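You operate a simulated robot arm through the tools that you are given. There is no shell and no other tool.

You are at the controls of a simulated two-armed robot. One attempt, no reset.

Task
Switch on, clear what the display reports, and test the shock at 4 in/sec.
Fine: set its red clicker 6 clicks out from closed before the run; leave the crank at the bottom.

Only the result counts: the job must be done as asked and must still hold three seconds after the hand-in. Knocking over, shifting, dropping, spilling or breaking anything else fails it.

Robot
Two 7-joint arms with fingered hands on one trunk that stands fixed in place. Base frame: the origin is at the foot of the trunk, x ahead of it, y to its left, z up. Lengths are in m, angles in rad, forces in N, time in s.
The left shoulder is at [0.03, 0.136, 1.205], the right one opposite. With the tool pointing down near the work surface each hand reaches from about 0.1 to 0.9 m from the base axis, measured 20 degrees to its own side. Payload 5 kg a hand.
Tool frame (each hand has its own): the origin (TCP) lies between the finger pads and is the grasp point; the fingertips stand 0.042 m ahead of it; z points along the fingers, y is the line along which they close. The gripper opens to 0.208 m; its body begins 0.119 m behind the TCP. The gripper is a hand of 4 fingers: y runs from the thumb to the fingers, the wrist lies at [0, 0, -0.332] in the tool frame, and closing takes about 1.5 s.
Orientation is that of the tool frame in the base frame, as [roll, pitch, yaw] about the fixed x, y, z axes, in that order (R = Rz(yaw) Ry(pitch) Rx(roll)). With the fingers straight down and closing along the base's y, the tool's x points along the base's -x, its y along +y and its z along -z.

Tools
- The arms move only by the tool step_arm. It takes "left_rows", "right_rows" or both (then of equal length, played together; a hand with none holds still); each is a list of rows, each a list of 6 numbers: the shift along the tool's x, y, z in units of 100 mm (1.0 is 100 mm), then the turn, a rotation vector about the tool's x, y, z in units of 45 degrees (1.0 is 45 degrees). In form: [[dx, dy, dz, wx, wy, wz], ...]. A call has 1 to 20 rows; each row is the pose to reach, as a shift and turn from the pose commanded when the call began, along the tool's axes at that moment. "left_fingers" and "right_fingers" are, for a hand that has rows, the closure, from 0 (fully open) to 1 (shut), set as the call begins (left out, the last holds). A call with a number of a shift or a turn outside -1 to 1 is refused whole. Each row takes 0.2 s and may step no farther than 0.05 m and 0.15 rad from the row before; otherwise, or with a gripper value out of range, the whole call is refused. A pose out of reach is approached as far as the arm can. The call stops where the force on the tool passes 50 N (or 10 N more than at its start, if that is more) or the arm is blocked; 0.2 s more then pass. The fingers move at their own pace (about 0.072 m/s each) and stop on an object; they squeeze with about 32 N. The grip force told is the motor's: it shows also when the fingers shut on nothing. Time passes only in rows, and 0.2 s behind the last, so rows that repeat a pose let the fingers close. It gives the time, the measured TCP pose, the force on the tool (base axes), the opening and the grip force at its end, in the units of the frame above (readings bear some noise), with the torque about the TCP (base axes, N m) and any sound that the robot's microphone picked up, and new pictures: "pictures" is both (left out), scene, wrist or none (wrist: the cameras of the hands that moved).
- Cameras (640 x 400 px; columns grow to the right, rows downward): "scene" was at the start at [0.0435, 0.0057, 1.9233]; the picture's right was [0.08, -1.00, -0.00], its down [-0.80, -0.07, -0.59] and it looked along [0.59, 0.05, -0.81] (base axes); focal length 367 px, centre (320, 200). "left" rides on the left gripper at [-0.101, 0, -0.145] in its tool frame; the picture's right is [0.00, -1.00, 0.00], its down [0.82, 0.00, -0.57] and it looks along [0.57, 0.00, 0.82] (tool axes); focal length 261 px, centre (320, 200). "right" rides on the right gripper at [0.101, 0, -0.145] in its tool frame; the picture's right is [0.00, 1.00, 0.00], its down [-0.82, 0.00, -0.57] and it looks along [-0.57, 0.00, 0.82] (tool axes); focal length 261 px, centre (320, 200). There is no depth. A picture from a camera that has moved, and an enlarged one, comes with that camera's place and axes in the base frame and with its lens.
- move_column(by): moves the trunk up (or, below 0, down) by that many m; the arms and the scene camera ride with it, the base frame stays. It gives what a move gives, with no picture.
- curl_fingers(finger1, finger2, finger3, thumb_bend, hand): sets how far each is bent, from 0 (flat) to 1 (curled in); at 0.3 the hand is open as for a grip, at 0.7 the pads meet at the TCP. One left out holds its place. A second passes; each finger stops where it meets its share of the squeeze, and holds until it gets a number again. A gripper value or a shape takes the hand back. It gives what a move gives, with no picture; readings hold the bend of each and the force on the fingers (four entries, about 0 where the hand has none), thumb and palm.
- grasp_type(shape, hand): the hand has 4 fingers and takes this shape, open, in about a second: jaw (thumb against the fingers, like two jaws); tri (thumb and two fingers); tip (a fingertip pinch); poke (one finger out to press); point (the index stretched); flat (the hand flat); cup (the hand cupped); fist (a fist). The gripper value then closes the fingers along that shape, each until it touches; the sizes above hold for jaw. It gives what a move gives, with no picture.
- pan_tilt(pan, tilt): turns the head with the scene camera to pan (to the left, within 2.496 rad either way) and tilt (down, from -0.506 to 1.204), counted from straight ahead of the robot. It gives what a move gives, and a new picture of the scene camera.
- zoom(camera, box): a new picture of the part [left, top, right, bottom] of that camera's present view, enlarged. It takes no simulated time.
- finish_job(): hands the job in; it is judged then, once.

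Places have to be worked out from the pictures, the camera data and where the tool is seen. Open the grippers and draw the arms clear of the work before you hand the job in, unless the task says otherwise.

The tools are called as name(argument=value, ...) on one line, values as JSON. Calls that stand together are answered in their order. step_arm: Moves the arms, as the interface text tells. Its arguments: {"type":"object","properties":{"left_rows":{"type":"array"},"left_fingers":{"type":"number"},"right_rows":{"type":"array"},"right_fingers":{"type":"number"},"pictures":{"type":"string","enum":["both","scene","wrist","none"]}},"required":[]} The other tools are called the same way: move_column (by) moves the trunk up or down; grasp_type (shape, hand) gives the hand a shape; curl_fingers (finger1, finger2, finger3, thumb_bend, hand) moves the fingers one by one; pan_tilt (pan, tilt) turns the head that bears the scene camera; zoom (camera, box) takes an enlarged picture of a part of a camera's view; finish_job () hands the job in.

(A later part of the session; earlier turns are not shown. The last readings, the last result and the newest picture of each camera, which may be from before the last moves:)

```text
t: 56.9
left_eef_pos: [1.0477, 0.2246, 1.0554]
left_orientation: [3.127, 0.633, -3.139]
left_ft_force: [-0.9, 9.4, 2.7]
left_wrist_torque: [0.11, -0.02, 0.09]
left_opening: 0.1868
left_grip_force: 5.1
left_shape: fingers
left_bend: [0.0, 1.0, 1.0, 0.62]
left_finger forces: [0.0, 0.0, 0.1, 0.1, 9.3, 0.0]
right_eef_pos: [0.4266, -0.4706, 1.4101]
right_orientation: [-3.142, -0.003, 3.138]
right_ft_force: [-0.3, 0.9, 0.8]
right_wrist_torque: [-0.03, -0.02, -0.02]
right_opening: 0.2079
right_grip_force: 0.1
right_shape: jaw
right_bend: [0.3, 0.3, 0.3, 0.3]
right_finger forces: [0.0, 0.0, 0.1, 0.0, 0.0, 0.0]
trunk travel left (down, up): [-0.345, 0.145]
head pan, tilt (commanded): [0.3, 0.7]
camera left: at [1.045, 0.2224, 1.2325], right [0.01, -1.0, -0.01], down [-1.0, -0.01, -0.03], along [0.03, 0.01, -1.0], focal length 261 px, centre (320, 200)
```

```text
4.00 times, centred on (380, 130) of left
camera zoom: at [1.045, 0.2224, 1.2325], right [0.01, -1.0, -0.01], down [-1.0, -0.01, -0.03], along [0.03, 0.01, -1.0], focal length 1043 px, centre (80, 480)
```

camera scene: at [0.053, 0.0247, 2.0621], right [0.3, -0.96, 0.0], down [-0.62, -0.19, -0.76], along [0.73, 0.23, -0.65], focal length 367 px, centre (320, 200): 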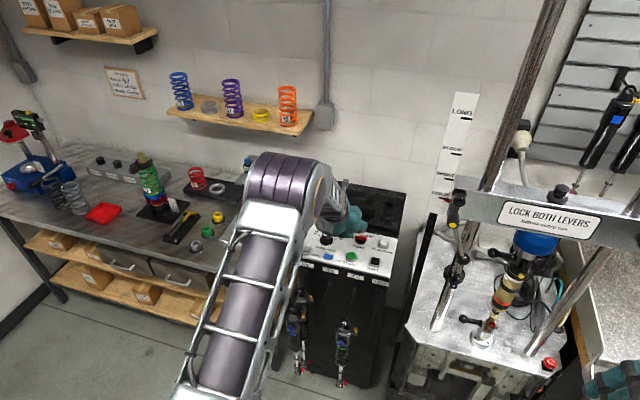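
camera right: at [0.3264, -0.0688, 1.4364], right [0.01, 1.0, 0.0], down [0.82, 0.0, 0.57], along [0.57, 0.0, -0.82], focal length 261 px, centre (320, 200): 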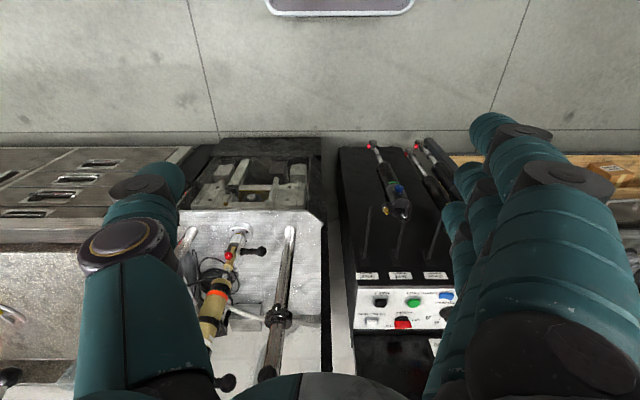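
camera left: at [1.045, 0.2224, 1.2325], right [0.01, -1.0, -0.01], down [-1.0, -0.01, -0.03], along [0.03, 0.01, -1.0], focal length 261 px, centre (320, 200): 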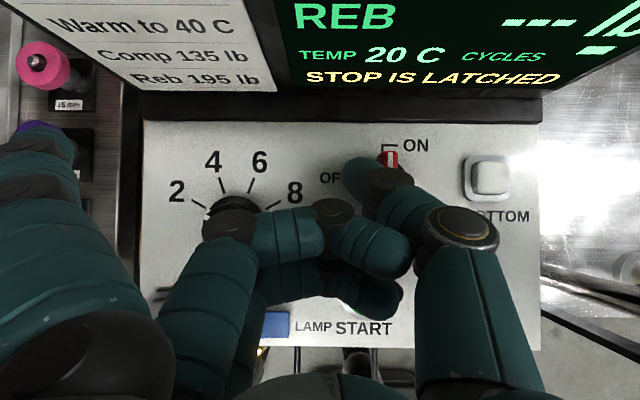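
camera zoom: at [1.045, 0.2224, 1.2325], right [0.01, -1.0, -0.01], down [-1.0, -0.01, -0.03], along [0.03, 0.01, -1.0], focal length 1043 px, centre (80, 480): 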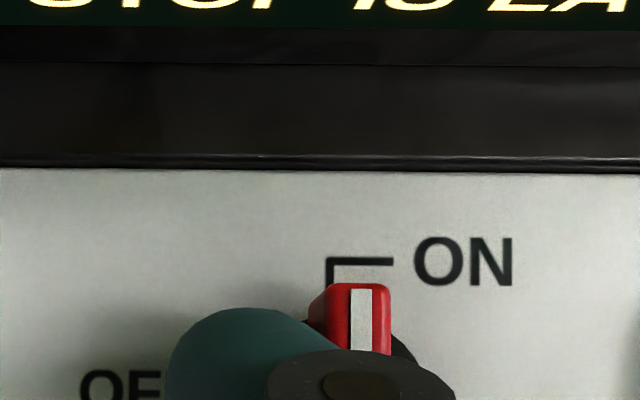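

Power is on: the display reads "STOP IS LATCHED". I'll ease off the bar and raise the hand to read the whole display.

step_arm(left_rows=[[0, 0.15, 0, 0, 0, 0], [-0.1, 0.2, -0.13, 0, 0, 0], [-0.25, 0.2, -0.35, 0, 0, 0], [-0.3, 0.2, -0.6, 0, 0, 0]], pictures="both")

zoom(camera="scene", box=[290, 160, 430, 270])

```text
t: 57.9
left_eef_pos: [1.0377, 0.2424, 1.1196]
left_orientation: [3.127, 0.633, -3.141]
left_ft_force: [-0.7, -0.1, -0.5]
left_wrist_torque: [0.01, -0.19, 0.03]
left_opening: 0.1945
left_grip_force: 0.0
left_shape: fingers
left_bend: [0.0, 1.0, 1.0, 0.6]
left_finger forces: [0.0, 0.0, 0.0, 0.0, 0.1, 0.0]
right_eef_pos: [0.4257, -0.4721, 1.4108]
right_orientation: [3.141, 0.0, 3.138]
right_ft_force: [-1.3, -1.2, -0.3]
right_wrist_torque: [0.01, -0.08, -0.01]
right_opening: 0.2081
right_grip_force: 0.1
right_shape: jaw
right_bend: [0.3, 0.3, 0.3, 0.3]
right_finger forces: [0.0, 0.1, 0.1, 0.0, 0.0, 0.0]
trunk travel left (down, up): [-0.345, 0.145]
head pan, tilt (commanded): [0.3, 0.7]
camera scene: at [0.0497, 0.0248, 2.0623], right [0.3, -0.96, 0.0], down [-0.61, -0.19, -0.77], along [0.73, 0.23, -0.64], focal length 367 px, centre (320, 200)
camera left: at [1.0341, 0.2401, 1.2974], right [0.01, -1.0, -0.01], down [-1.0, -0.01, -0.02], along [0.02, 0.01, -1.0], focal length 261 px, centre (320, 200)
```

scene: 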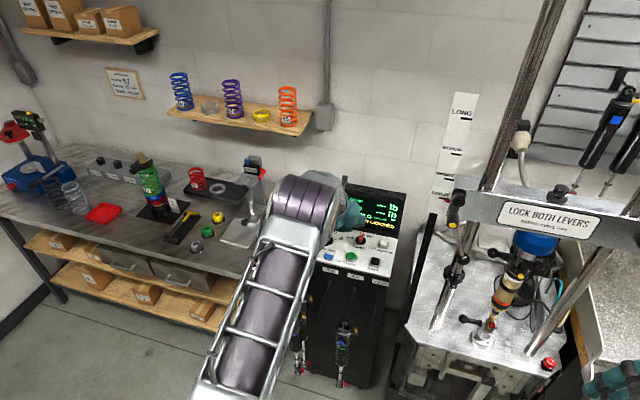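
left: 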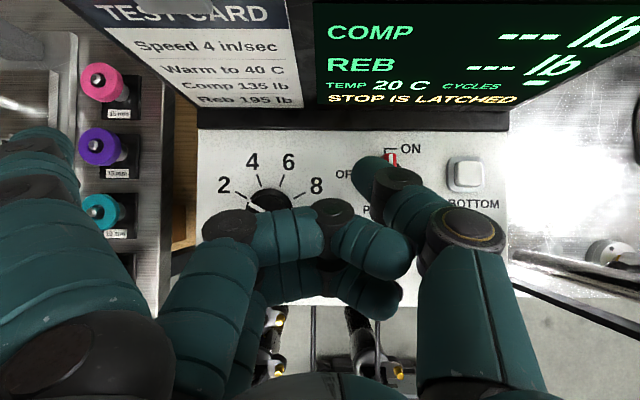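

```text
3.64 times, centred on (360, 215) of scene
camera zoom: at [0.0497, 0.0248, 2.0623], right [0.3, -0.96, 0.0], down [-0.61, -0.19, -0.77], along [0.73, 0.23, -0.64], focal length 1335 px, centre (174, 146)
```

zoom: 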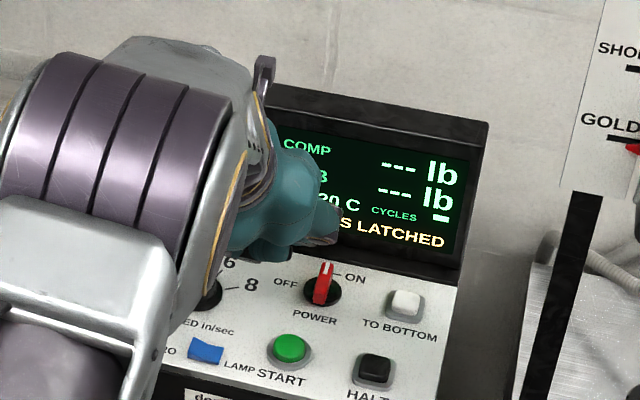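

The power bar stays at ON; next the STOP must be released, but while the left hand is here I'll first set the speed knob (centre ≈(1.025, 0.297)). I'll open finger 2 and thumb partway for a pinch and yaw the hand +28° above the knob.

curl_fingers(hand="left", finger1=0.0, finger2=0.5, finger3=1.0, thumb_bend=0.5)

step_arm(left_rows=[[0.09, 0.115, -0.1, -0.092, -0.015, -0.126], [0.18, 0.23, -0.08, -0.184, -0.03, -0.251], [0.27, 0.345, -0.05, -0.276, -0.045, -0.377], [0.353, 0.456, -0.016, -0.3686, -0.06, -0.502]], pictures="both")

```text
t: 58.9
left_eef_pos: [1.038, 0.2419, 1.1193]
left_orientation: [3.126, 0.634, 3.141]
left_ft_force: [-0.3, -0.2, 0.0]
left_wrist_torque: [0.03, 0.01, 0.0]
left_opening: 0.2207
left_grip_force: 0.0
left_shape: fingers
left_bend: [0.0, 0.5, 1.0, 0.5]
left_finger forces: [0.0, 0.0, 0.0, 0.0, 0.0, 0.1]
right_eef_pos: [0.4256, -0.4726, 1.4085]
right_orientation: [3.141, -0.003, 3.14]
right_ft_force: [0.4, 0.6, -0.7]
right_wrist_torque: [0.01, -0.02, -0.04]
right_opening: 0.2077
right_grip_force: 0.0
right_shape: jaw
right_bend: [0.3, 0.3, 0.3, 0.3]
right_finger forces: [0.0, 0.0, 0.0, 0.0, 0.1, 0.0]
trunk travel left (down, up): [-0.345, 0.145]
head pan, tilt (commanded): [0.3, 0.7]
```

```text
t: 59.9
left_eef_pos: [1.0069, 0.2861, 1.1025]
left_orientation: [-3.139, 0.685, -2.641]
left_ft_force: [0.3, -0.5, 1.8]
left_wrist_torque: [-0.05, 0.12, 0.02]
left_opening: 0.221
left_grip_force: 0.1
left_shape: fingers
left_bend: [0.0, 0.5, 1.0, 0.5]
left_finger forces: [0.1, 0.1, 0.1, 0.0, 0.0, 0.1]
right_eef_pos: [0.4265, -0.4717, 1.4087]
right_orientation: [3.14, 0.0, 3.141]
right_ft_force: [0.2, -1.0, 0.0]
right_wrist_torque: [0.12, 0.04, 0.0]
right_opening: 0.2078
right_grip_force: 0.1
right_shape: jaw
right_bend: [0.3, 0.3, 0.3, 0.3]
right_finger forces: [0.0, 0.1, 0.0, 0.1, 0.1, 0.0]
trunk travel left (down, up): [-0.345, 0.145]
head pan, tilt (commanded): [0.3, 0.7]
camera scene: at [0.0517, 0.023, 2.0621], right [0.3, -0.96, 0.0], down [-0.62, -0.19, -0.76], along [0.73, 0.23, -0.64], focal length 367 px, centre (320, 200)
camera left: at [0.9965, 0.2795, 1.2789], right [0.48, -0.88, 0.0], down [-0.87, -0.48, -0.08], along [0.07, 0.03, -1.0], focal length 261 px, centre (320, 200)
```

scene: 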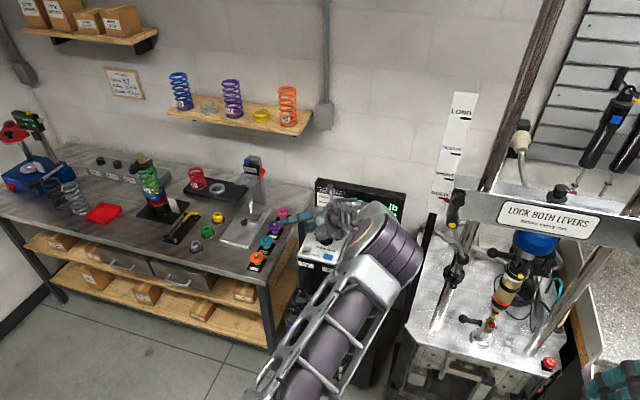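
left: 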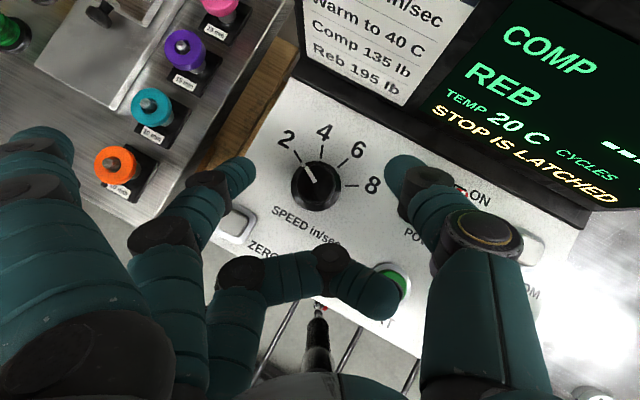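

The knob sits centered between finger 2 and thumb. Descend vertically about 5.7 cm to bring the pads around it.

step_arm(left_rows=[[0.112, 0.006, 0.154, 0, 0, 0], [0.224, 0.012, 0.307, 0, 0, 0], [0.336, 0.017, 0.461, 0, 0, 0]], pictures="wrist")

zoom(camera="left", box=[200, 90, 460, 250])

```text
t: 60.6
left_eef_pos: [1.0092, 0.2889, 1.047]
left_orientation: [-3.138, 0.688, -2.64]
left_ft_force: [1.0, 0.7, 7.1]
left_wrist_torque: [-0.34, -0.48, 0.12]
left_opening: 0.2212
left_grip_force: 3.3
left_shape: fingers
left_bend: [0.0, 0.5, 1.0, 0.5]
left_finger forces: [0.0, 0.0, 0.0, 0.0, 6.7, 0.0]
right_eef_pos: [0.4261, -0.4716, 1.4112]
right_orientation: [-3.142, 0.0, 3.14]
right_ft_force: [-0.7, 0.7, 0.6]
right_wrist_torque: [0.01, 0.0, -0.02]
right_opening: 0.2079
right_grip_force: 0.1
right_shape: jaw
right_bend: [0.3, 0.3, 0.3, 0.3]
right_finger forces: [0.0, 0.1, 0.1, 0.0, 0.0, 0.1]
trunk travel left (down, up): [-0.345, 0.145]
head pan, tilt (commanded): [0.3, 0.7]
camera left: at [0.9986, 0.2842, 1.2232], right [0.48, -0.88, 0.01], down [-0.87, -0.48, -0.08], along [0.07, 0.03, -1.0], focal length 261 px, centre (320, 200)
```

left: 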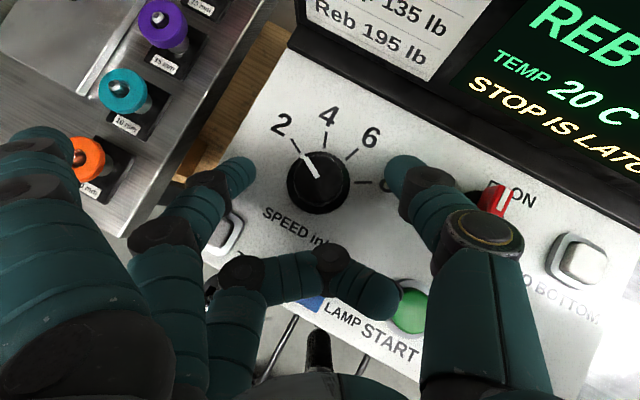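

```text
2.46 times, centred on (330, 170) of left
camera zoom: at [0.9986, 0.2842, 1.2232], right [0.48, -0.88, 0.01], down [-0.87, -0.48, -0.08], along [0.07, 0.03, -1.0], focal length 642 px, centre (295, 274)
```

zoom: 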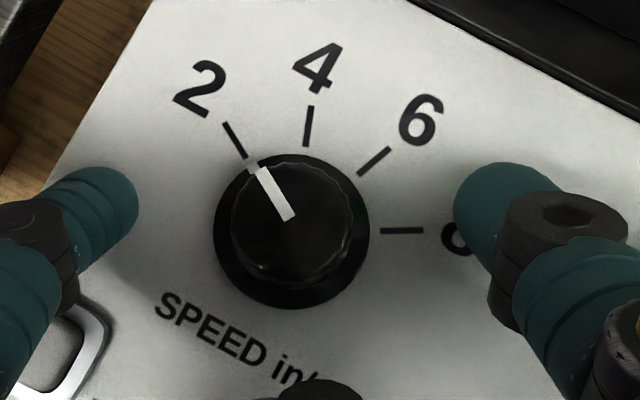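

The thumb tip is resting on the panel (6.7 N). I'll back off 11 mm along the tool axis, then close finger 2 and thumb on the knob.

step_arm(left_rows=[[0, 0, -0.11, 0, 0, 0], [0, 0, -0.11, 0, 0, 0]], pictures="none")

curl_fingers(hand="left", finger2=0.75, thumb_bend=0.75)

zoom(camera="left", box=[200, 90, 460, 250])

```text
t: 61.2
left_eef_pos: [1.0033, 0.286, 1.052]
left_orientation: [-3.139, 0.683, -2.643]
left_ft_force: [0.5, 0.2, -0.4]
left_wrist_torque: [-0.02, 0.0, 0.02]
left_opening: 0.2213
left_grip_force: 0.0
left_shape: fingers
left_bend: [0.0, 0.5, 1.0, 0.5]
left_finger forces: [0.0, 0.1, 0.0, 0.0, 0.1, 0.1]
right_eef_pos: [0.4265, -0.4712, 1.4112]
right_orientation: [-3.14, -0.001, 3.142]
right_ft_force: [0.3, -0.2, 0.3]
right_wrist_torque: [-0.02, 0.02, 0.04]
right_opening: 0.2078
right_grip_force: 0.1
right_shape: jaw
right_bend: [0.3, 0.3, 0.3, 0.3]
right_finger forces: [0.0, 0.1, 0.1, 0.0, 0.0, 0.0]
trunk travel left (down, up): [-0.345, 0.145]
head pan, tilt (commanded): [0.3, 0.7]
```

```text
t: 62.2
left_eef_pos: [1.0032, 0.2837, 1.0585]
left_orientation: [-3.138, 0.688, -2.644]
left_ft_force: [3.0, -10.1, 17.1]
left_wrist_torque: [-0.42, -0.54, -0.25]
left_opening: 0.1677
left_grip_force: 16.6
left_shape: fingers
left_bend: [0.0, 0.63, 1.0, 0.72]
left_finger forces: [0.1, 6.6, 0.0, 0.1, 26.9, 0.1]
right_eef_pos: [0.4245, -0.4721, 1.4101]
right_orientation: [3.14, 0.0, 3.14]
right_ft_force: [-0.5, -0.2, 0.9]
right_wrist_torque: [0.0, 0.0, 0.02]
right_opening: 0.2078
right_grip_force: 0.0
right_shape: jaw
right_bend: [0.3, 0.3, 0.3, 0.3]
right_finger forces: [0.0, 0.0, 0.0, 0.0, 0.1, 0.0]
trunk travel left (down, up): [-0.345, 0.145]
head pan, tilt (commanded): [0.3, 0.7]
```

```text
2.46 times, centred on (330, 170) of left
camera zoom: at [0.9926, 0.278, 1.2331], right [0.48, -0.88, 0.01], down [-0.87, -0.48, -0.08], along [0.07, 0.03, -1.0], focal length 642 px, centre (295, 274)
```

zoom: 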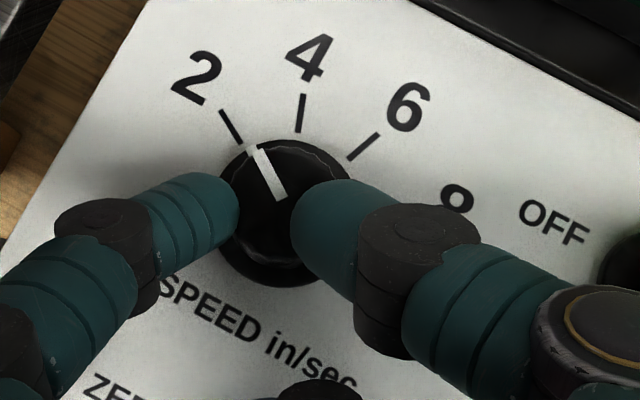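

The thumb rode up on the knob's top. I'll reopen slightly, go 6 mm lower, and close again.

curl_fingers(hand="left", finger2=0.56, thumb_bend=0.55)

step_arm(left_rows=[[0.02, 0, 0.025, 0, 0, 0], [0.04, 0, 0.05, 0, 0, 0]], pictures="none")

zoom(camera="left", box=[200, 90, 460, 250])

```text
t: 63.2
left_eef_pos: [1.0028, 0.2864, 1.052]
left_orientation: [-3.14, 0.683, -2.643]
left_ft_force: [0.8, 0.3, -0.4]
left_wrist_torque: [0.0, 0.06, 0.04]
left_opening: 0.2076
left_grip_force: 0.1
left_shape: fingers
left_bend: [0.0, 0.56, 1.0, 0.55]
left_finger forces: [0.0, 0.0, 0.1, 0.0, 0.0, 0.0]
right_eef_pos: [0.4278, -0.4715, 1.4099]
right_orientation: [-3.141, -0.001, 3.139]
right_ft_force: [0.9, 0.4, -0.6]
right_wrist_torque: [0.0, 0.08, 0.01]
right_opening: 0.2078
right_grip_force: 0.1
right_shape: jaw
right_bend: [0.3, 0.3, 0.3, 0.3]
right_finger forces: [0.0, 0.0, 0.0, 0.0, 0.0, 0.0]
trunk travel left (down, up): [-0.345, 0.145]
head pan, tilt (commanded): [0.3, 0.7]
```

```text
t: 63.9
left_eef_pos: [1.0029, 0.2857, 1.0466]
left_orientation: [-3.141, 0.684, -2.643]
left_ft_force: [1.4, 0.7, 1.1]
left_wrist_torque: [0.0, -0.07, -0.01]
left_opening: 0.2073
left_grip_force: 0.1
left_shape: fingers
left_bend: [0.0, 0.56, 1.0, 0.55]
left_finger forces: [0.0, 0.1, 0.0, 0.1, 0.7, 0.0]
right_eef_pos: [0.4262, -0.4727, 1.409]
right_orientation: [3.141, -0.003, 3.14]
right_ft_force: [0.3, -0.1, 0.4]
right_wrist_torque: [0.0, -0.02, 0.02]
right_opening: 0.2076
right_grip_force: 0.0
right_shape: jaw
right_bend: [0.3, 0.3, 0.3, 0.3]
right_finger forces: [0.1, 0.0, 0.0, 0.0, 0.1, 0.0]
trunk travel left (down, up): [-0.345, 0.145]
head pan, tilt (commanded): [0.3, 0.7]
```

```text
2.46 times, centred on (330, 170) of left
camera zoom: at [0.9918, 0.2798, 1.2237], right [0.48, -0.88, 0.0], down [-0.87, -0.48, -0.08], along [0.07, 0.03, -1.0], focal length 642 px, centre (295, 274)
```

zoom: 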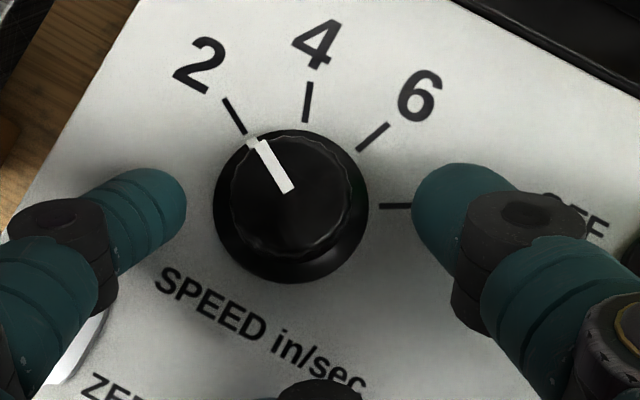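

Thumb is just grazing the panel; now the tips are low enough. Close gradually.

curl_fingers(hand="left", finger2=0.66, thumb_bend=0.66)

zoom(camera="left", box=[200, 90, 460, 250])

```text
t: 64.8
left_eef_pos: [1.0024, 0.2855, 1.0466]
left_orientation: [-3.14, 0.685, -2.642]
left_ft_force: [-2.7, 0.4, -1.1]
left_wrist_torque: [0.01, 0.07, 0.02]
left_opening: 0.1845
left_grip_force: 4.6
left_shape: fingers
left_bend: [0.0, 0.63, 1.0, 0.65]
left_finger forces: [0.0, 5.5, 0.1, 0.0, 4.2, 0.1]
right_eef_pos: [0.427, -0.4718, 1.41]
right_orientation: [3.14, -0.001, -3.141]
right_ft_force: [0.9, -0.2, 0.6]
right_wrist_torque: [0.0, 0.01, 0.01]
right_opening: 0.2081
right_grip_force: 0.1
right_shape: jaw
right_bend: [0.3, 0.3, 0.3, 0.3]
right_finger forces: [0.0, 0.1, 0.0, 0.1, 0.0, 0.1]
trunk travel left (down, up): [-0.345, 0.145]
head pan, tilt (commanded): [0.3, 0.7]
```

```text
2.46 times, centred on (330, 170) of left
camera zoom: at [0.9918, 0.2799, 1.2232], right [0.48, -0.88, 0.0], down [-0.87, -0.48, -0.07], along [0.07, 0.03, -1.0], focal length 642 px, centre (295, 274)
```

zoom: 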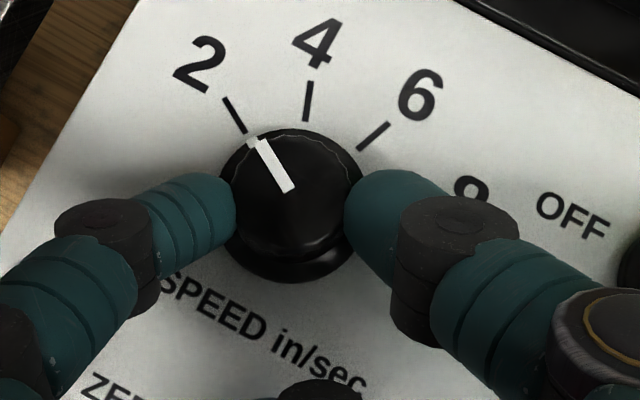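

Both pads are on the knob's sides now. The scale step from 2 to 4 is about 42° clockwise. Squeeze a bit more firmly.

curl_fingers(hand="left", finger2=0.7, thumb_bend=0.7)

```text
t: 65.8
left_eef_pos: [1.0026, 0.2863, 1.0464]
left_orientation: [-3.139, 0.684, -2.645]
left_ft_force: [-0.7, -2.6, -2.8]
left_wrist_torque: [0.01, 0.12, -0.05]
left_opening: 0.1824
left_grip_force: 11.4
left_shape: fingers
left_bend: [0.0, 0.63, 1.0, 0.67]
left_finger forces: [0.0, 10.4, 0.1, 0.1, 12.2, 0.0]
right_eef_pos: [0.4269, -0.4722, 1.4094]
right_orientation: [-3.141, -0.002, 3.14]
right_ft_force: [0.5, -0.1, 1.1]
right_wrist_torque: [0.02, -0.04, 0.0]
right_opening: 0.2078
right_grip_force: 0.0
right_shape: jaw
right_bend: [0.3, 0.3, 0.3, 0.3]
right_finger forces: [0.0, 0.1, 0.0, 0.0, 0.0, 0.0]
trunk travel left (down, up): [-0.345, 0.145]
head pan, tilt (commanded): [0.3, 0.7]
```

Grip is firm (≈11 N each side). Now rotate the hand clockwise 42° about the knob's vertical axis in 6 rows.

step_arm(left_rows=[[-0.002, 0.032, 0.002, 0.0983, 0, 0.1206], [-0.008, 0.063, 0.006, 0.1966, 0, 0.2412], [-0.016, 0.093, 0.013, 0.2949, 0, 0.3618], [-0.027, 0.122, 0.022, 0.3932, 0, 0.4824], [-0.041, 0.149, 0.033, 0.4915, 0, 0.603], [-0.057, 0.173, 0.046, 0.5898, 0, 0.7236]], pictures="wrist")

zoom(camera="left", box=[200, 90, 460, 250])

```text
t: 67.2
left_eef_pos: [0.9985, 0.3044, 1.0466]
left_orientation: [-3.139, 0.685, 2.907]
left_ft_force: [-6.9, -3.5, -0.8]
left_wrist_torque: [-0.15, 0.17, -0.11]
left_opening: 0.1836
left_grip_force: 12.9
left_shape: fingers
left_bend: [0.0, 0.63, 1.0, 0.67]
left_finger forces: [0.0, 10.3, 0.0, 0.1, 15.2, 0.2]
right_eef_pos: [0.4256, -0.4711, 1.4109]
right_orientation: [3.141, 0.0, 3.139]
right_ft_force: [-0.2, 1.4, -0.2]
right_wrist_torque: [-0.06, -0.03, -0.01]
right_opening: 0.2077
right_grip_force: 0.1
right_shape: jaw
right_bend: [0.3, 0.3, 0.3, 0.3]
right_finger forces: [0.0, 0.0, 0.0, 0.0, 0.0, 0.0]
trunk travel left (down, up): [-0.345, 0.145]
head pan, tilt (commanded): [0.3, 0.7]
camera left: at [0.988, 0.309, 1.2235], right [-0.23, -0.97, 0.01], down [-0.97, 0.23, -0.08], along [0.07, -0.02, -1.0], focal length 261 px, centre (320, 200)
```

left: 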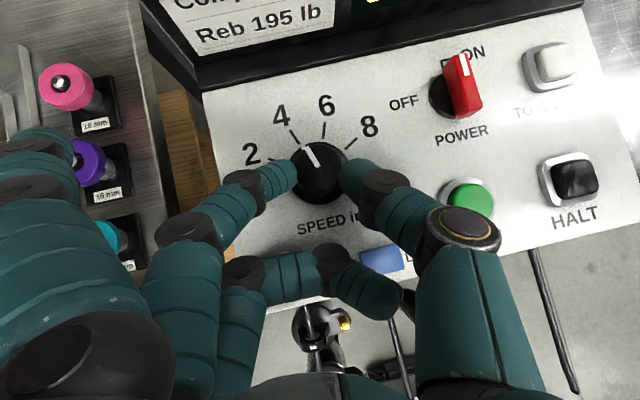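

```text
2.46 times, centred on (330, 170) of left
camera zoom: at [0.988, 0.309, 1.2235], right [-0.23, -0.97, 0.01], down [-0.97, 0.23, -0.08], along [0.07, -0.02, -1.0], focal length 642 px, centre (295, 274)
```

zoom: 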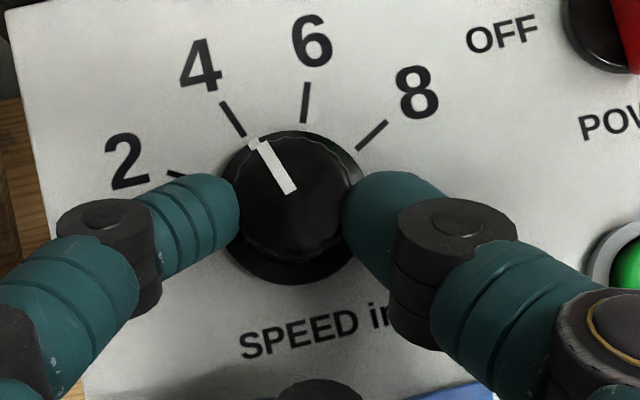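

The pointer lines up with the 4 tick. Release the knob and lift the hand straight up.

curl_fingers(hand="left", finger2=0.56, thumb_bend=0.56)

step_arm(left_rows=[[-0.19, 0, -0.23, 0, 0, 0], [-0.38, 0, -0.465, 0, 0, 0], [-0.5, 0, -0.62, 0, 0, 0]], pictures="both")

zoom(camera="left", box=[200, 90, 460, 250])

```text
t: 68.2
left_eef_pos: [0.9996, 0.3062, 1.0477]
left_orientation: [-3.141, 0.684, 2.908]
left_ft_force: [-0.4, 0.6, 0.3]
left_wrist_torque: [-0.02, -0.03, -0.01]
left_opening: 0.2053
left_grip_force: 0.1
left_shape: fingers
left_bend: [0.0, 0.56, 1.0, 0.56]
left_finger forces: [0.1, 0.1, 0.1, 0.1, 0.1, 0.0]
right_eef_pos: [0.4259, -0.4715, 1.4103]
right_orientation: [-3.142, -0.002, 3.14]
right_ft_force: [-0.5, 0.5, 0.4]
right_wrist_torque: [-0.01, -0.01, 0.01]
right_opening: 0.208
right_grip_force: 0.1
right_shape: jaw
right_bend: [0.3, 0.3, 0.3, 0.3]
right_finger forces: [0.0, 0.0, 0.0, 0.0, 0.0, 0.0]
trunk travel left (down, up): [-0.345, 0.145]
head pan, tilt (commanded): [0.3, 0.7]
```

```text
t: 69.0
left_eef_pos: [0.9991, 0.3046, 1.1293]
left_orientation: [-3.141, 0.683, 2.906]
left_ft_force: [-1.1, -0.2, -0.9]
left_wrist_torque: [0.01, -0.16, 0.01]
left_opening: 0.2055
left_grip_force: 0.1
left_shape: fingers
left_bend: [0.0, 0.56, 1.0, 0.56]
left_finger forces: [0.0, 0.0, 0.0, 0.0, 0.0, 0.1]
right_eef_pos: [0.427, -0.4721, 1.411]
right_orientation: [-3.141, -0.001, 3.14]
right_ft_force: [-0.7, 0.0, 0.5]
right_wrist_torque: [0.02, -0.01, -0.01]
right_opening: 0.2078
right_grip_force: 0.0
right_shape: jaw
right_bend: [0.3, 0.3, 0.3, 0.3]
right_finger forces: [0.0, 0.1, 0.1, 0.0, 0.1, 0.1]
trunk travel left (down, up): [-0.345, 0.145]
head pan, tilt (commanded): [0.3, 0.7]
camera scene: at [0.051, 0.0245, 2.0622], right [0.3, -0.96, 0.0], down [-0.62, -0.19, -0.77], along [0.73, 0.23, -0.64], focal length 367 px, centre (320, 200)
camera left: at [0.9875, 0.3079, 1.3042], right [-0.23, -0.97, 0.0], down [-0.97, 0.23, -0.08], along [0.07, -0.02, -1.0], focal length 261 px, centre (320, 200)
```

scene: 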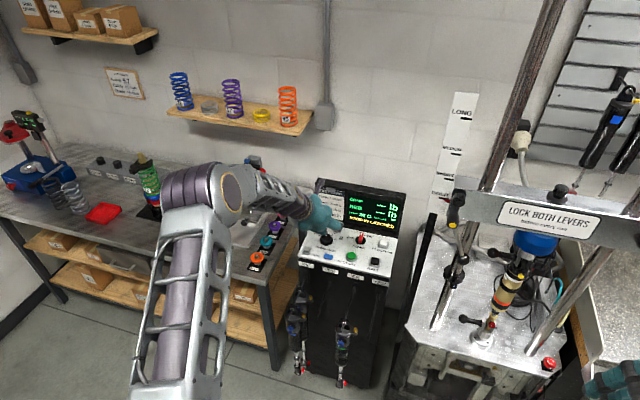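
left: 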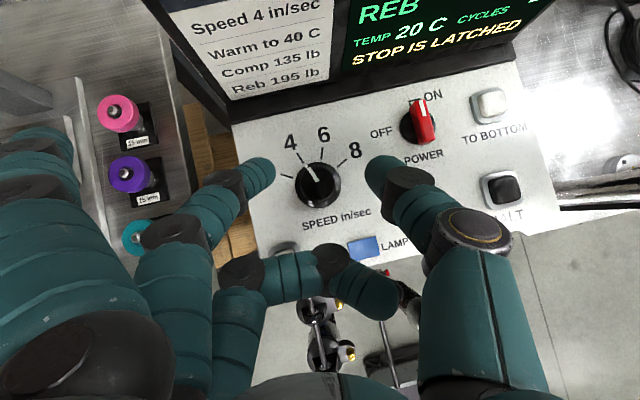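

```text
2.46 times, centred on (330, 170) of left
camera zoom: at [0.9875, 0.3079, 1.3042], right [-0.23, -0.97, 0.0], down [-0.97, 0.23, -0.08], along [0.07, -0.02, -1.0], focal length 642 px, centre (295, 274)
```

zoom: 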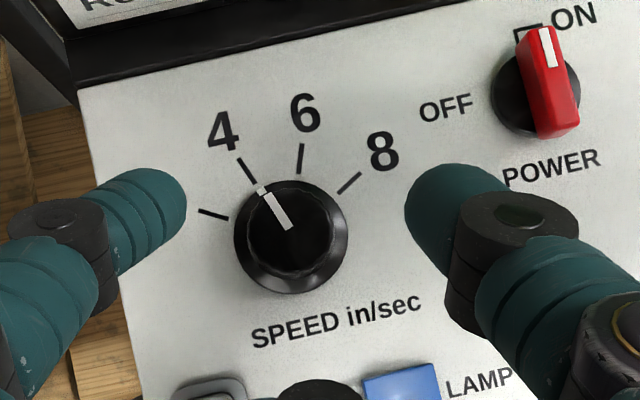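

Speed is set to 4 and POWER is ON. Now the latched STOP: the red mushroom on the dyno plate, which I triangulate at about (0.887, -0.567, 0.785). I'll lift the left hand clear and bring the right hand forward to inspect it.

step_arm(left_rows=[[-0.06, -0.2, -0.33, -0.063, 0, -0.078], [-0.12, -0.4, -0.66, -0.126, 0, -0.155], [-0.18, -0.61, -0.99, -0.189, 0, -0.233]], right_rows=[[-0.33, 0, 0.33, 0, 0, 0], [-0.66, 0, 0.66, 0, 0, 0], [-1.0, 0, 1.0, 0, 0, 0]], pictures="none")

step_arm(right_rows=[[-0.25, 0, 0.33, 0, 0, 0], [-0.5, 0, 0.66, 0, 0, 0], [-0.7, 0, 1.0, 0, 0, 0]], pictures="both")

```text
t: 69.8
left_eef_pos: [0.9402, 0.2574, 1.2132]
left_orientation: [3.139, 0.681, -3.139]
left_ft_force: [0.5, 0.2, -1.4]
left_wrist_torque: [0.03, -0.12, 0.0]
left_opening: 0.2052
left_grip_force: 0.0
left_shape: fingers
left_bend: [0.0, 0.56, 1.0, 0.56]
left_finger forces: [0.0, 0.0, 0.1, 0.0, 0.0, 0.0]
right_eef_pos: [0.5271, -0.4753, 1.3109]
right_orientation: [3.139, 0.0, 3.138]
right_ft_force: [-0.3, -2.3, -0.5]
right_wrist_torque: [0.27, 0.05, 0.01]
right_opening: 0.2079
right_grip_force: 0.0
right_shape: jaw
right_bend: [0.3, 0.3, 0.3, 0.3]
right_finger forces: [0.1, 0.1, 0.0, 0.0, 0.1, 0.1]
trunk travel left (down, up): [-0.345, 0.145]
head pan, tilt (commanded): [0.3, 0.7]
```

```text
t: 70.7
left_eef_pos: [0.9396, 0.2574, 1.2132]
left_orientation: [-3.139, 0.684, -3.14]
left_ft_force: [0.0, -0.7, -1.3]
left_wrist_torque: [0.01, 0.01, 0.02]
left_opening: 0.2051
left_grip_force: 0.1
left_shape: fingers
left_bend: [0.0, 0.56, 1.0, 0.56]
left_finger forces: [0.1, 0.1, 0.0, 0.0, 0.0, 0.0]
right_eef_pos: [0.5983, -0.4744, 1.2078]
right_orientation: [3.141, -0.002, 3.139]
right_ft_force: [0.9, -0.1, 0.8]
right_wrist_torque: [-0.03, 0.12, -0.02]
right_opening: 0.2077
right_grip_force: 0.1
right_shape: jaw
right_bend: [0.3, 0.3, 0.3, 0.3]
right_finger forces: [0.1, 0.1, 0.1, 0.1, 0.0, 0.0]
trunk travel left (down, up): [-0.345, 0.145]
head pan, tilt (commanded): [0.3, 0.7]
camera scene: at [0.0528, 0.025, 2.0621], right [0.3, -0.96, 0.0], down [-0.62, -0.19, -0.76], along [0.73, 0.23, -0.64], focal length 367 px, centre (320, 200)
camera right: at [0.4983, -0.4724, 1.3526], right [0.01, 1.0, 0.0], down [0.82, -0.01, 0.57], along [0.57, 0.0, -0.82], focal length 261 px, centre (320, 200)
```

scene: 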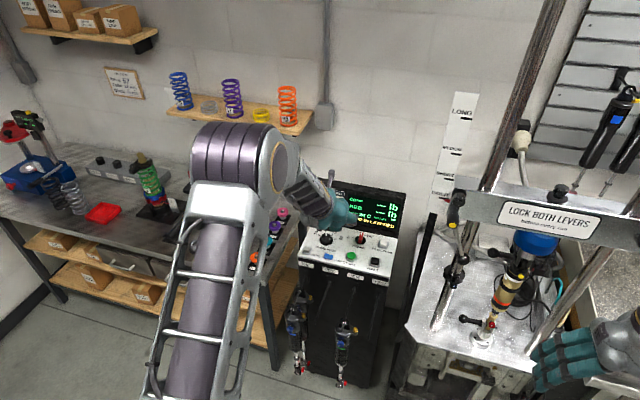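
right: 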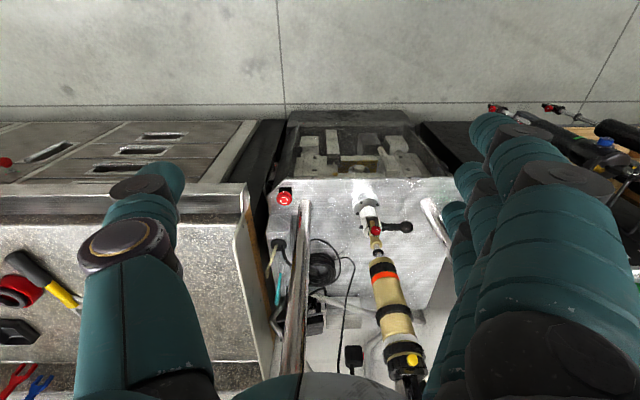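

I'll turn the head toward the dyno and zoom on the stop button and the levers.

pan_tilt(pan=-0.45, tilt=0.75)

zoom(camera="right", box=[240, 170, 440, 280])

zoom(camera="right", box=[260, 180, 310, 215])

```text
t: 71.8
left_eef_pos: [0.9391, 0.2572, 1.2147]
left_orientation: [-3.141, 0.684, -3.14]
left_ft_force: [0.4, 0.5, -0.8]
left_wrist_torque: [0.01, -0.01, 0.01]
left_opening: 0.2051
left_grip_force: 0.0
left_shape: fingers
left_bend: [0.0, 0.56, 1.0, 0.56]
left_finger forces: [0.1, 0.1, 0.0, 0.0, 0.1, 0.1]
right_eef_pos: [0.5978, -0.4718, 1.2078]
right_orientation: [-3.142, -0.002, 3.139]
right_ft_force: [0.4, 0.3, -0.2]
right_wrist_torque: [0.03, 0.01, 0.0]
right_opening: 0.2077
right_grip_force: 0.0
right_shape: jaw
right_bend: [0.3, 0.3, 0.3, 0.3]
right_finger forces: [0.0, 0.0, 0.1, 0.1, 0.1, 0.1]
trunk travel left (down, up): [-0.345, 0.145]
head pan, tilt (commanded): [-0.45, 0.75]
camera scene: at [0.0452, -0.0363, 2.0579], right [-0.43, -0.9, 0.0], down [-0.61, 0.3, -0.73], along [0.66, -0.32, -0.68], focal length 367 px, centre (320, 200)
```

scene: 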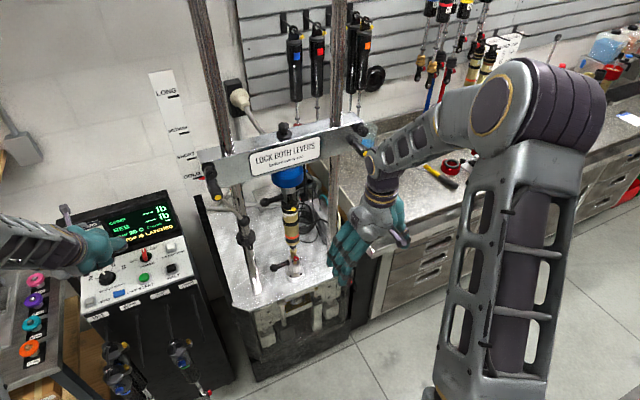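

```text
3.20 times, centred on (340, 225) of right
camera zoom: at [0.4973, -0.4721, 1.3532], right [0.01, 1.0, 0.0], down [0.82, -0.01, 0.57], along [0.57, 0.0, -0.82], focal length 834 px, centre (256, 120)
```

zoom: 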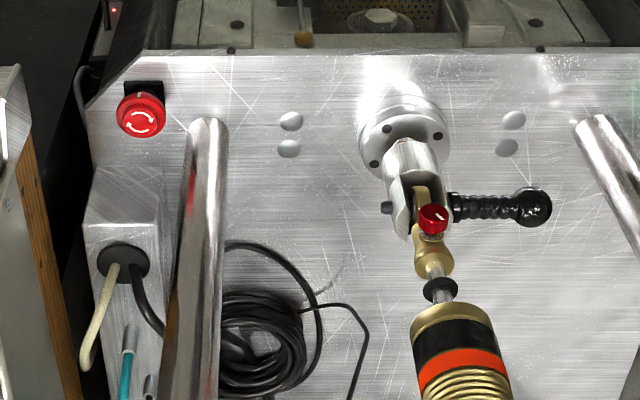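

```text
11.43 times, centred on (285, 198) of right
camera zoom: at [0.4973, -0.4721, 1.3532], right [0.01, 1.0, 0.0], down [0.82, -0.01, 0.57], along [0.57, 0.0, -0.82], focal length 2979 px, centre (720, 229)
```

zoom: 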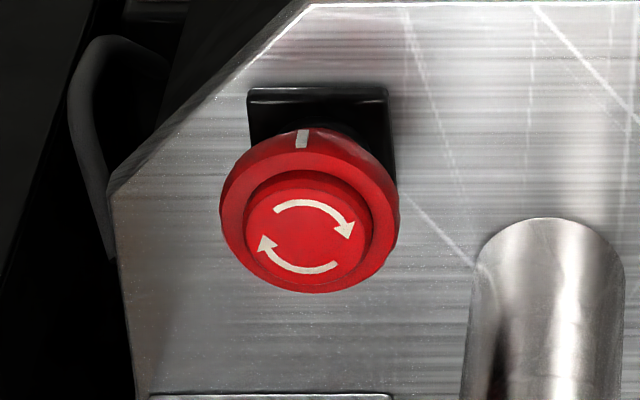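

The stop's arrows show a clockwise twist release; the chrome post stands close on its +y side. To reach it well I need the trunk lower, so I'll first retrace the left arm to its safe start-like pose.

step_arm(left_rows=[[-0.013, -0.057, -0.264, 0, 0.078, 0], [-0.027, -0.113, -0.529, 0, 0.156, 0], [-0.04, -0.17, -0.793, 0, 0.234, 0]], pictures="none")

step_arm(left_rows=[[0.08, 0.017, -0.333, 0, 0.083, 0], [0.16, 0.033, -0.667, 0, 0.165, 0], [0.236, 0.05, -1.0, 0, 0.248, 0]], pictures="none")

step_arm(left_rows=[[0.26, 0, -0.27, 0, 0.13, 0], [0.52, 0, -0.53, 0, 0.26, 0], [0.785, 0, -0.803, 0, 0.388, 0]], pictures="scene")

```text
t: 72.5
left_eef_pos: [0.8907, 0.239, 1.2797]
left_orientation: [-3.14, 0.5, -3.141]
left_ft_force: [-1.4, -0.2, -0.3]
left_wrist_torque: [0.01, -0.06, 0.02]
left_opening: 0.2053
left_grip_force: 0.0
left_shape: fingers
left_bend: [0.0, 0.56, 1.0, 0.56]
left_finger forces: [0.0, 0.0, 0.0, 0.1, 0.0, 0.0]
right_eef_pos: [0.5976, -0.4725, 1.208]
right_orientation: [3.141, 0.0, 3.14]
right_ft_force: [-0.6, -0.7, 0.7]
right_wrist_torque: [0.05, -0.08, 0.01]
right_opening: 0.2082
right_grip_force: 0.1
right_shape: jaw
right_bend: [0.3, 0.3, 0.3, 0.3]
right_finger forces: [0.0, 0.0, 0.0, 0.0, 0.0, 0.1]
trunk travel left (down, up): [-0.345, 0.145]
head pan, tilt (commanded): [-0.45, 0.75]
```

```text
t: 73.3
left_eef_pos: [0.822, 0.2467, 1.3556]
left_orientation: [-3.141, 0.304, 3.141]
left_ft_force: [-1.9, 0.2, 0.2]
left_wrist_torque: [-0.03, -0.08, 0.01]
left_opening: 0.2052
left_grip_force: 0.0
left_shape: fingers
left_bend: [0.0, 0.56, 1.0, 0.56]
left_finger forces: [0.1, 0.1, 0.1, 0.0, 0.0, 0.0]
right_eef_pos: [0.5959, -0.4724, 1.2093]
right_orientation: [3.141, 0.0, 3.139]
right_ft_force: [-0.5, 0.0, -0.2]
right_wrist_torque: [-0.01, -0.04, 0.01]
right_opening: 0.2078
right_grip_force: 0.1
right_shape: jaw
right_bend: [0.3, 0.3, 0.3, 0.3]
right_finger forces: [0.0, 0.0, 0.1, 0.0, 0.1, 0.1]
trunk travel left (down, up): [-0.345, 0.145]
head pan, tilt (commanded): [-0.45, 0.75]
```

```text
t: 74.2
left_eef_pos: [0.7223, 0.2454, 1.4077]
left_orientation: [-3.139, 0.0, 3.142]
left_ft_force: [0.0, 0.2, -0.1]
left_wrist_torque: [-0.02, -0.07, 0.0]
left_opening: 0.2051
left_grip_force: 0.1
left_shape: fingers
left_bend: [0.0, 0.56, 1.0, 0.56]
left_finger forces: [0.0, 0.1, 0.0, 0.0, 0.1, 0.0]
right_eef_pos: [0.5967, -0.4727, 1.2089]
right_orientation: [-3.141, 0.001, 3.14]
right_ft_force: [-0.7, 0.5, 0.0]
right_wrist_torque: [0.02, -0.05, -0.01]
right_opening: 0.2079
right_grip_force: 0.1
right_shape: jaw
right_bend: [0.3, 0.3, 0.3, 0.3]
right_finger forces: [0.0, 0.0, 0.0, 0.0, 0.0, 0.1]
trunk travel left (down, up): [-0.345, 0.145]
head pan, tilt (commanded): [-0.45, 0.75]
camera scene: at [0.044, -0.0362, 2.0579], right [-0.44, -0.9, 0.0], down [-0.61, 0.3, -0.73], along [0.66, -0.32, -0.68], focal length 367 px, centre (320, 200)
```

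scene: 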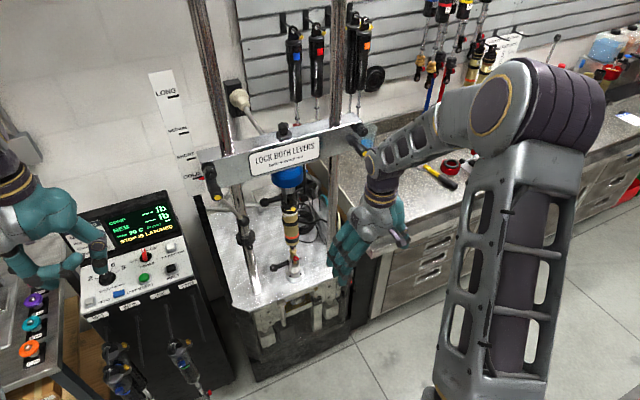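

Left arm is in its safe posture. Lower the trunk by 0.22 m.

move_column(by=-0.22)

grasp_type(hand="right", shape="tip")

curl_fingers(hand="right", finger1=1.0, finger2=0.5, finger3=0.0, thumb_bend=0.5)

zoom(camera="right", box=[0, 0, 640, 400])

pan_tilt(pan=-0.45, tilt=0.8)

```text
t: 76.5
left_eef_pos: [0.7234, 0.2453, 1.1883]
left_orientation: [-3.139, 0.002, -3.14]
left_ft_force: [-0.6, -0.1, -0.3]
left_wrist_torque: [0.02, -0.03, 0.01]
left_opening: 0.2053
left_grip_force: 0.1
left_shape: fingers
left_bend: [0.0, 0.56, 1.0, 0.56]
left_finger forces: [0.0, 0.0, 0.0, 0.0, 0.0, 0.0]
right_eef_pos: [0.5972, -0.4723, 0.9885]
right_orientation: [-3.14, 0.0, 3.139]
right_ft_force: [-0.3, 0.1, 0.4]
right_wrist_torque: [0.01, 0.0, -0.01]
right_opening: 0.2078
right_grip_force: 0.1
right_shape: jaw
right_bend: [0.3, 0.3, 0.3, 0.3]
right_finger forces: [0.0, 0.0, 0.1, 0.1, 0.1, 0.0]
trunk travel left (down, up): [-0.125, 0.365]
head pan, tilt (commanded): [-0.45, 0.75]
```

```text
t: 77.4
left_eef_pos: [0.7225, 0.2446, 1.1867]
left_orientation: [-3.139, 0.002, -3.141]
left_ft_force: [1.5, -0.2, 0.7]
left_wrist_torque: [0.0, -0.01, 0.01]
left_opening: 0.2051
left_grip_force: 0.0
left_shape: fingers
left_bend: [0.0, 0.56, 1.0, 0.56]
left_finger forces: [0.1, 0.1, 0.0, 0.0, 0.0, 0.1]
right_eef_pos: [0.5974, -0.4737, 0.9891]
right_orientation: [3.141, -0.002, 3.14]
right_ft_force: [-0.2, -0.5, 0.5]
right_wrist_torque: [0.03, 0.02, -0.01]
right_opening: 0.2076
right_grip_force: 0.0
right_shape: tip
right_bend: [0.06, 0.3, 0.06, 0.3]
right_finger forces: [0.0, 0.1, 0.0, 0.0, 0.0, 0.0]
trunk travel left (down, up): [-0.125, 0.365]
head pan, tilt (commanded): [-0.45, 0.75]
```

```text
t: 78.4
left_eef_pos: [0.7232, 0.2451, 1.1874]
left_orientation: [-3.139, 0.003, 3.141]
left_ft_force: [-0.6, 0.1, -0.4]
left_wrist_torque: [-0.02, 0.0, -0.01]
left_opening: 0.2051
left_grip_force: 0.0
left_shape: fingers
left_bend: [0.0, 0.56, 1.0, 0.56]
left_finger forces: [0.0, 0.1, 0.1, 0.0, 0.1, 0.1]
right_eef_pos: [0.5972, -0.4728, 0.9876]
right_orientation: [-3.141, -0.001, 3.14]
right_ft_force: [0.3, 0.8, 0.6]
right_wrist_torque: [0.0, -0.02, -0.01]
right_opening: 0.0845
right_grip_force: 0.0
right_shape: fingers
right_bend: [1.0, 0.5, 0.0, 0.5]
right_finger forces: [0.0, 0.0, 0.0, 0.0, 0.1, 0.1]
trunk travel left (down, up): [-0.125, 0.365]
head pan, tilt (commanded): [-0.45, 0.75]
```

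```text
1.00 times, centred on (320, 200) of right (not enlarged: the box is as wide or as high as the picture)
camera zoom: at [0.4972, -0.4721, 1.133], right [0.01, 1.0, 0.0], down [0.82, -0.01, 0.57], along [0.57, 0.0, -0.82], focal length 261 px, centre (320, 200)
```

zoom: 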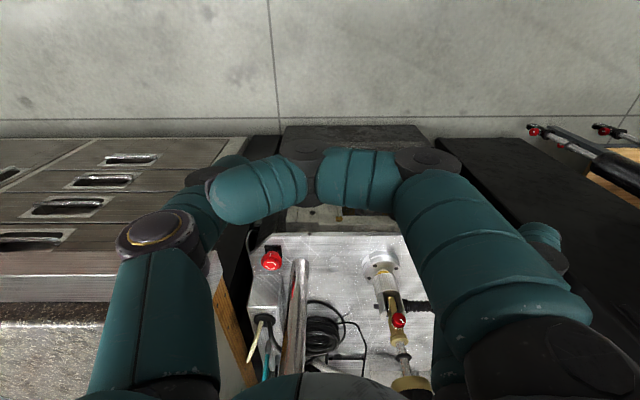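

```text
t: 79.0
left_eef_pos: [0.7231, 0.2444, 1.1876]
left_orientation: [-3.14, 0.002, 3.141]
left_ft_force: [0.4, 0.5, -0.6]
left_wrist_torque: [-0.02, 0.0, 0.02]
left_opening: 0.2052
left_grip_force: 0.0
left_shape: fingers
left_bend: [0.0, 0.56, 1.0, 0.56]
left_finger forces: [0.0, 0.0, 0.0, 0.0, 0.0, 0.1]
right_eef_pos: [0.5972, -0.4722, 0.9882]
right_orientation: [3.141, -0.001, 3.138]
right_ft_force: [0.5, -0.4, 0.6]
right_wrist_torque: [-0.03, -0.01, -0.03]
right_opening: 0.0846
right_grip_force: 0.1
right_shape: fingers
right_bend: [1.0, 0.5, 0.0, 0.5]
right_finger forces: [0.0, 0.0, 0.0, 0.0, 0.0, 0.1]
trunk travel left (down, up): [-0.125, 0.365]
head pan, tilt (commanded): [-0.45, 0.799]
camera scene: at [0.0429, -0.0354, 1.8339], right [-0.44, -0.9, 0.0], down [-0.65, 0.31, -0.7], along [0.63, -0.3, -0.72], focal length 367 px, centre (320, 200)
```

scene: 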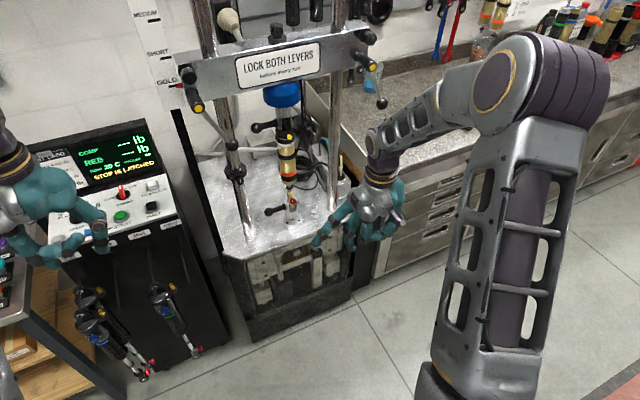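

The right hand's finger 1 is the one nearest its camera. I'll curl finger 3 too (to stay clear of the post) and zoom in on the stop from this lower angle to get its height.

curl_fingers(hand="right", finger3=1.0)

zoom(camera="right", box=[245, 235, 325, 285])

zoom(camera="scene", box=[220, 40, 420, 260])

```text
t: 80.0
left_eef_pos: [0.7217, 0.2456, 1.1877]
left_orientation: [-3.139, 0.001, -3.141]
left_ft_force: [0.1, 0.1, 0.0]
left_wrist_torque: [-0.03, 0.0, 0.01]
left_opening: 0.205
left_grip_force: 0.0
left_shape: fingers
left_bend: [0.0, 0.56, 1.0, 0.56]
left_finger forces: [0.0, 0.0, 0.0, 0.1, 0.1, 0.0]
right_eef_pos: [0.5975, -0.4731, 0.9891]
right_orientation: [-3.141, 0.0, 3.14]
right_ft_force: [-0.8, 0.4, 0.2]
right_wrist_torque: [0.04, -0.01, 0.01]
right_opening: 0.0842
right_grip_force: 0.1
right_shape: fingers
right_bend: [1.0, 0.5, 1.0, 0.5]
right_finger forces: [0.0, 0.0, 0.0, 0.0, 0.0, 0.1]
trunk travel left (down, up): [-0.125, 0.365]
head pan, tilt (commanded): [-0.45, 0.799]
```

```text
8.00 times, centred on (285, 260) of right
camera zoom: at [0.4972, -0.4721, 1.133], right [0.01, 1.0, 0.0], down [0.82, -0.01, 0.57], along [0.57, 0.0, -0.82], focal length 2085 px, centre (600, -280)
```

zoom: 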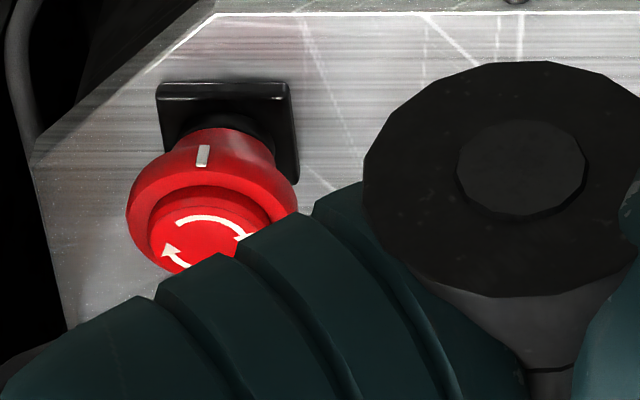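

```text
1.82 times, centred on (320, 150) of scene
camera zoom: at [0.0429, -0.0354, 1.8339], right [-0.44, -0.9, 0.0], down [-0.65, 0.31, -0.7], along [0.63, -0.3, -0.72], focal length 667 px, centre (320, 291)
```

zoom: 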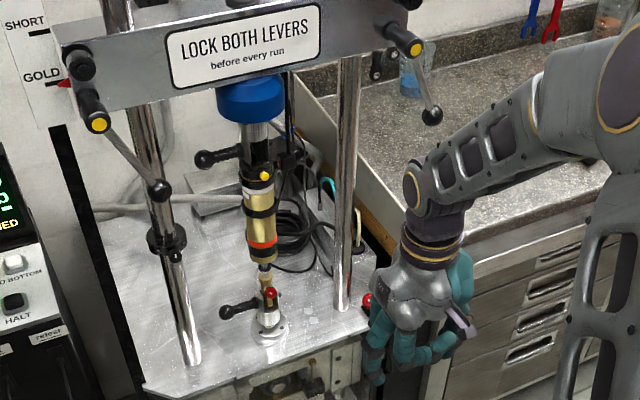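

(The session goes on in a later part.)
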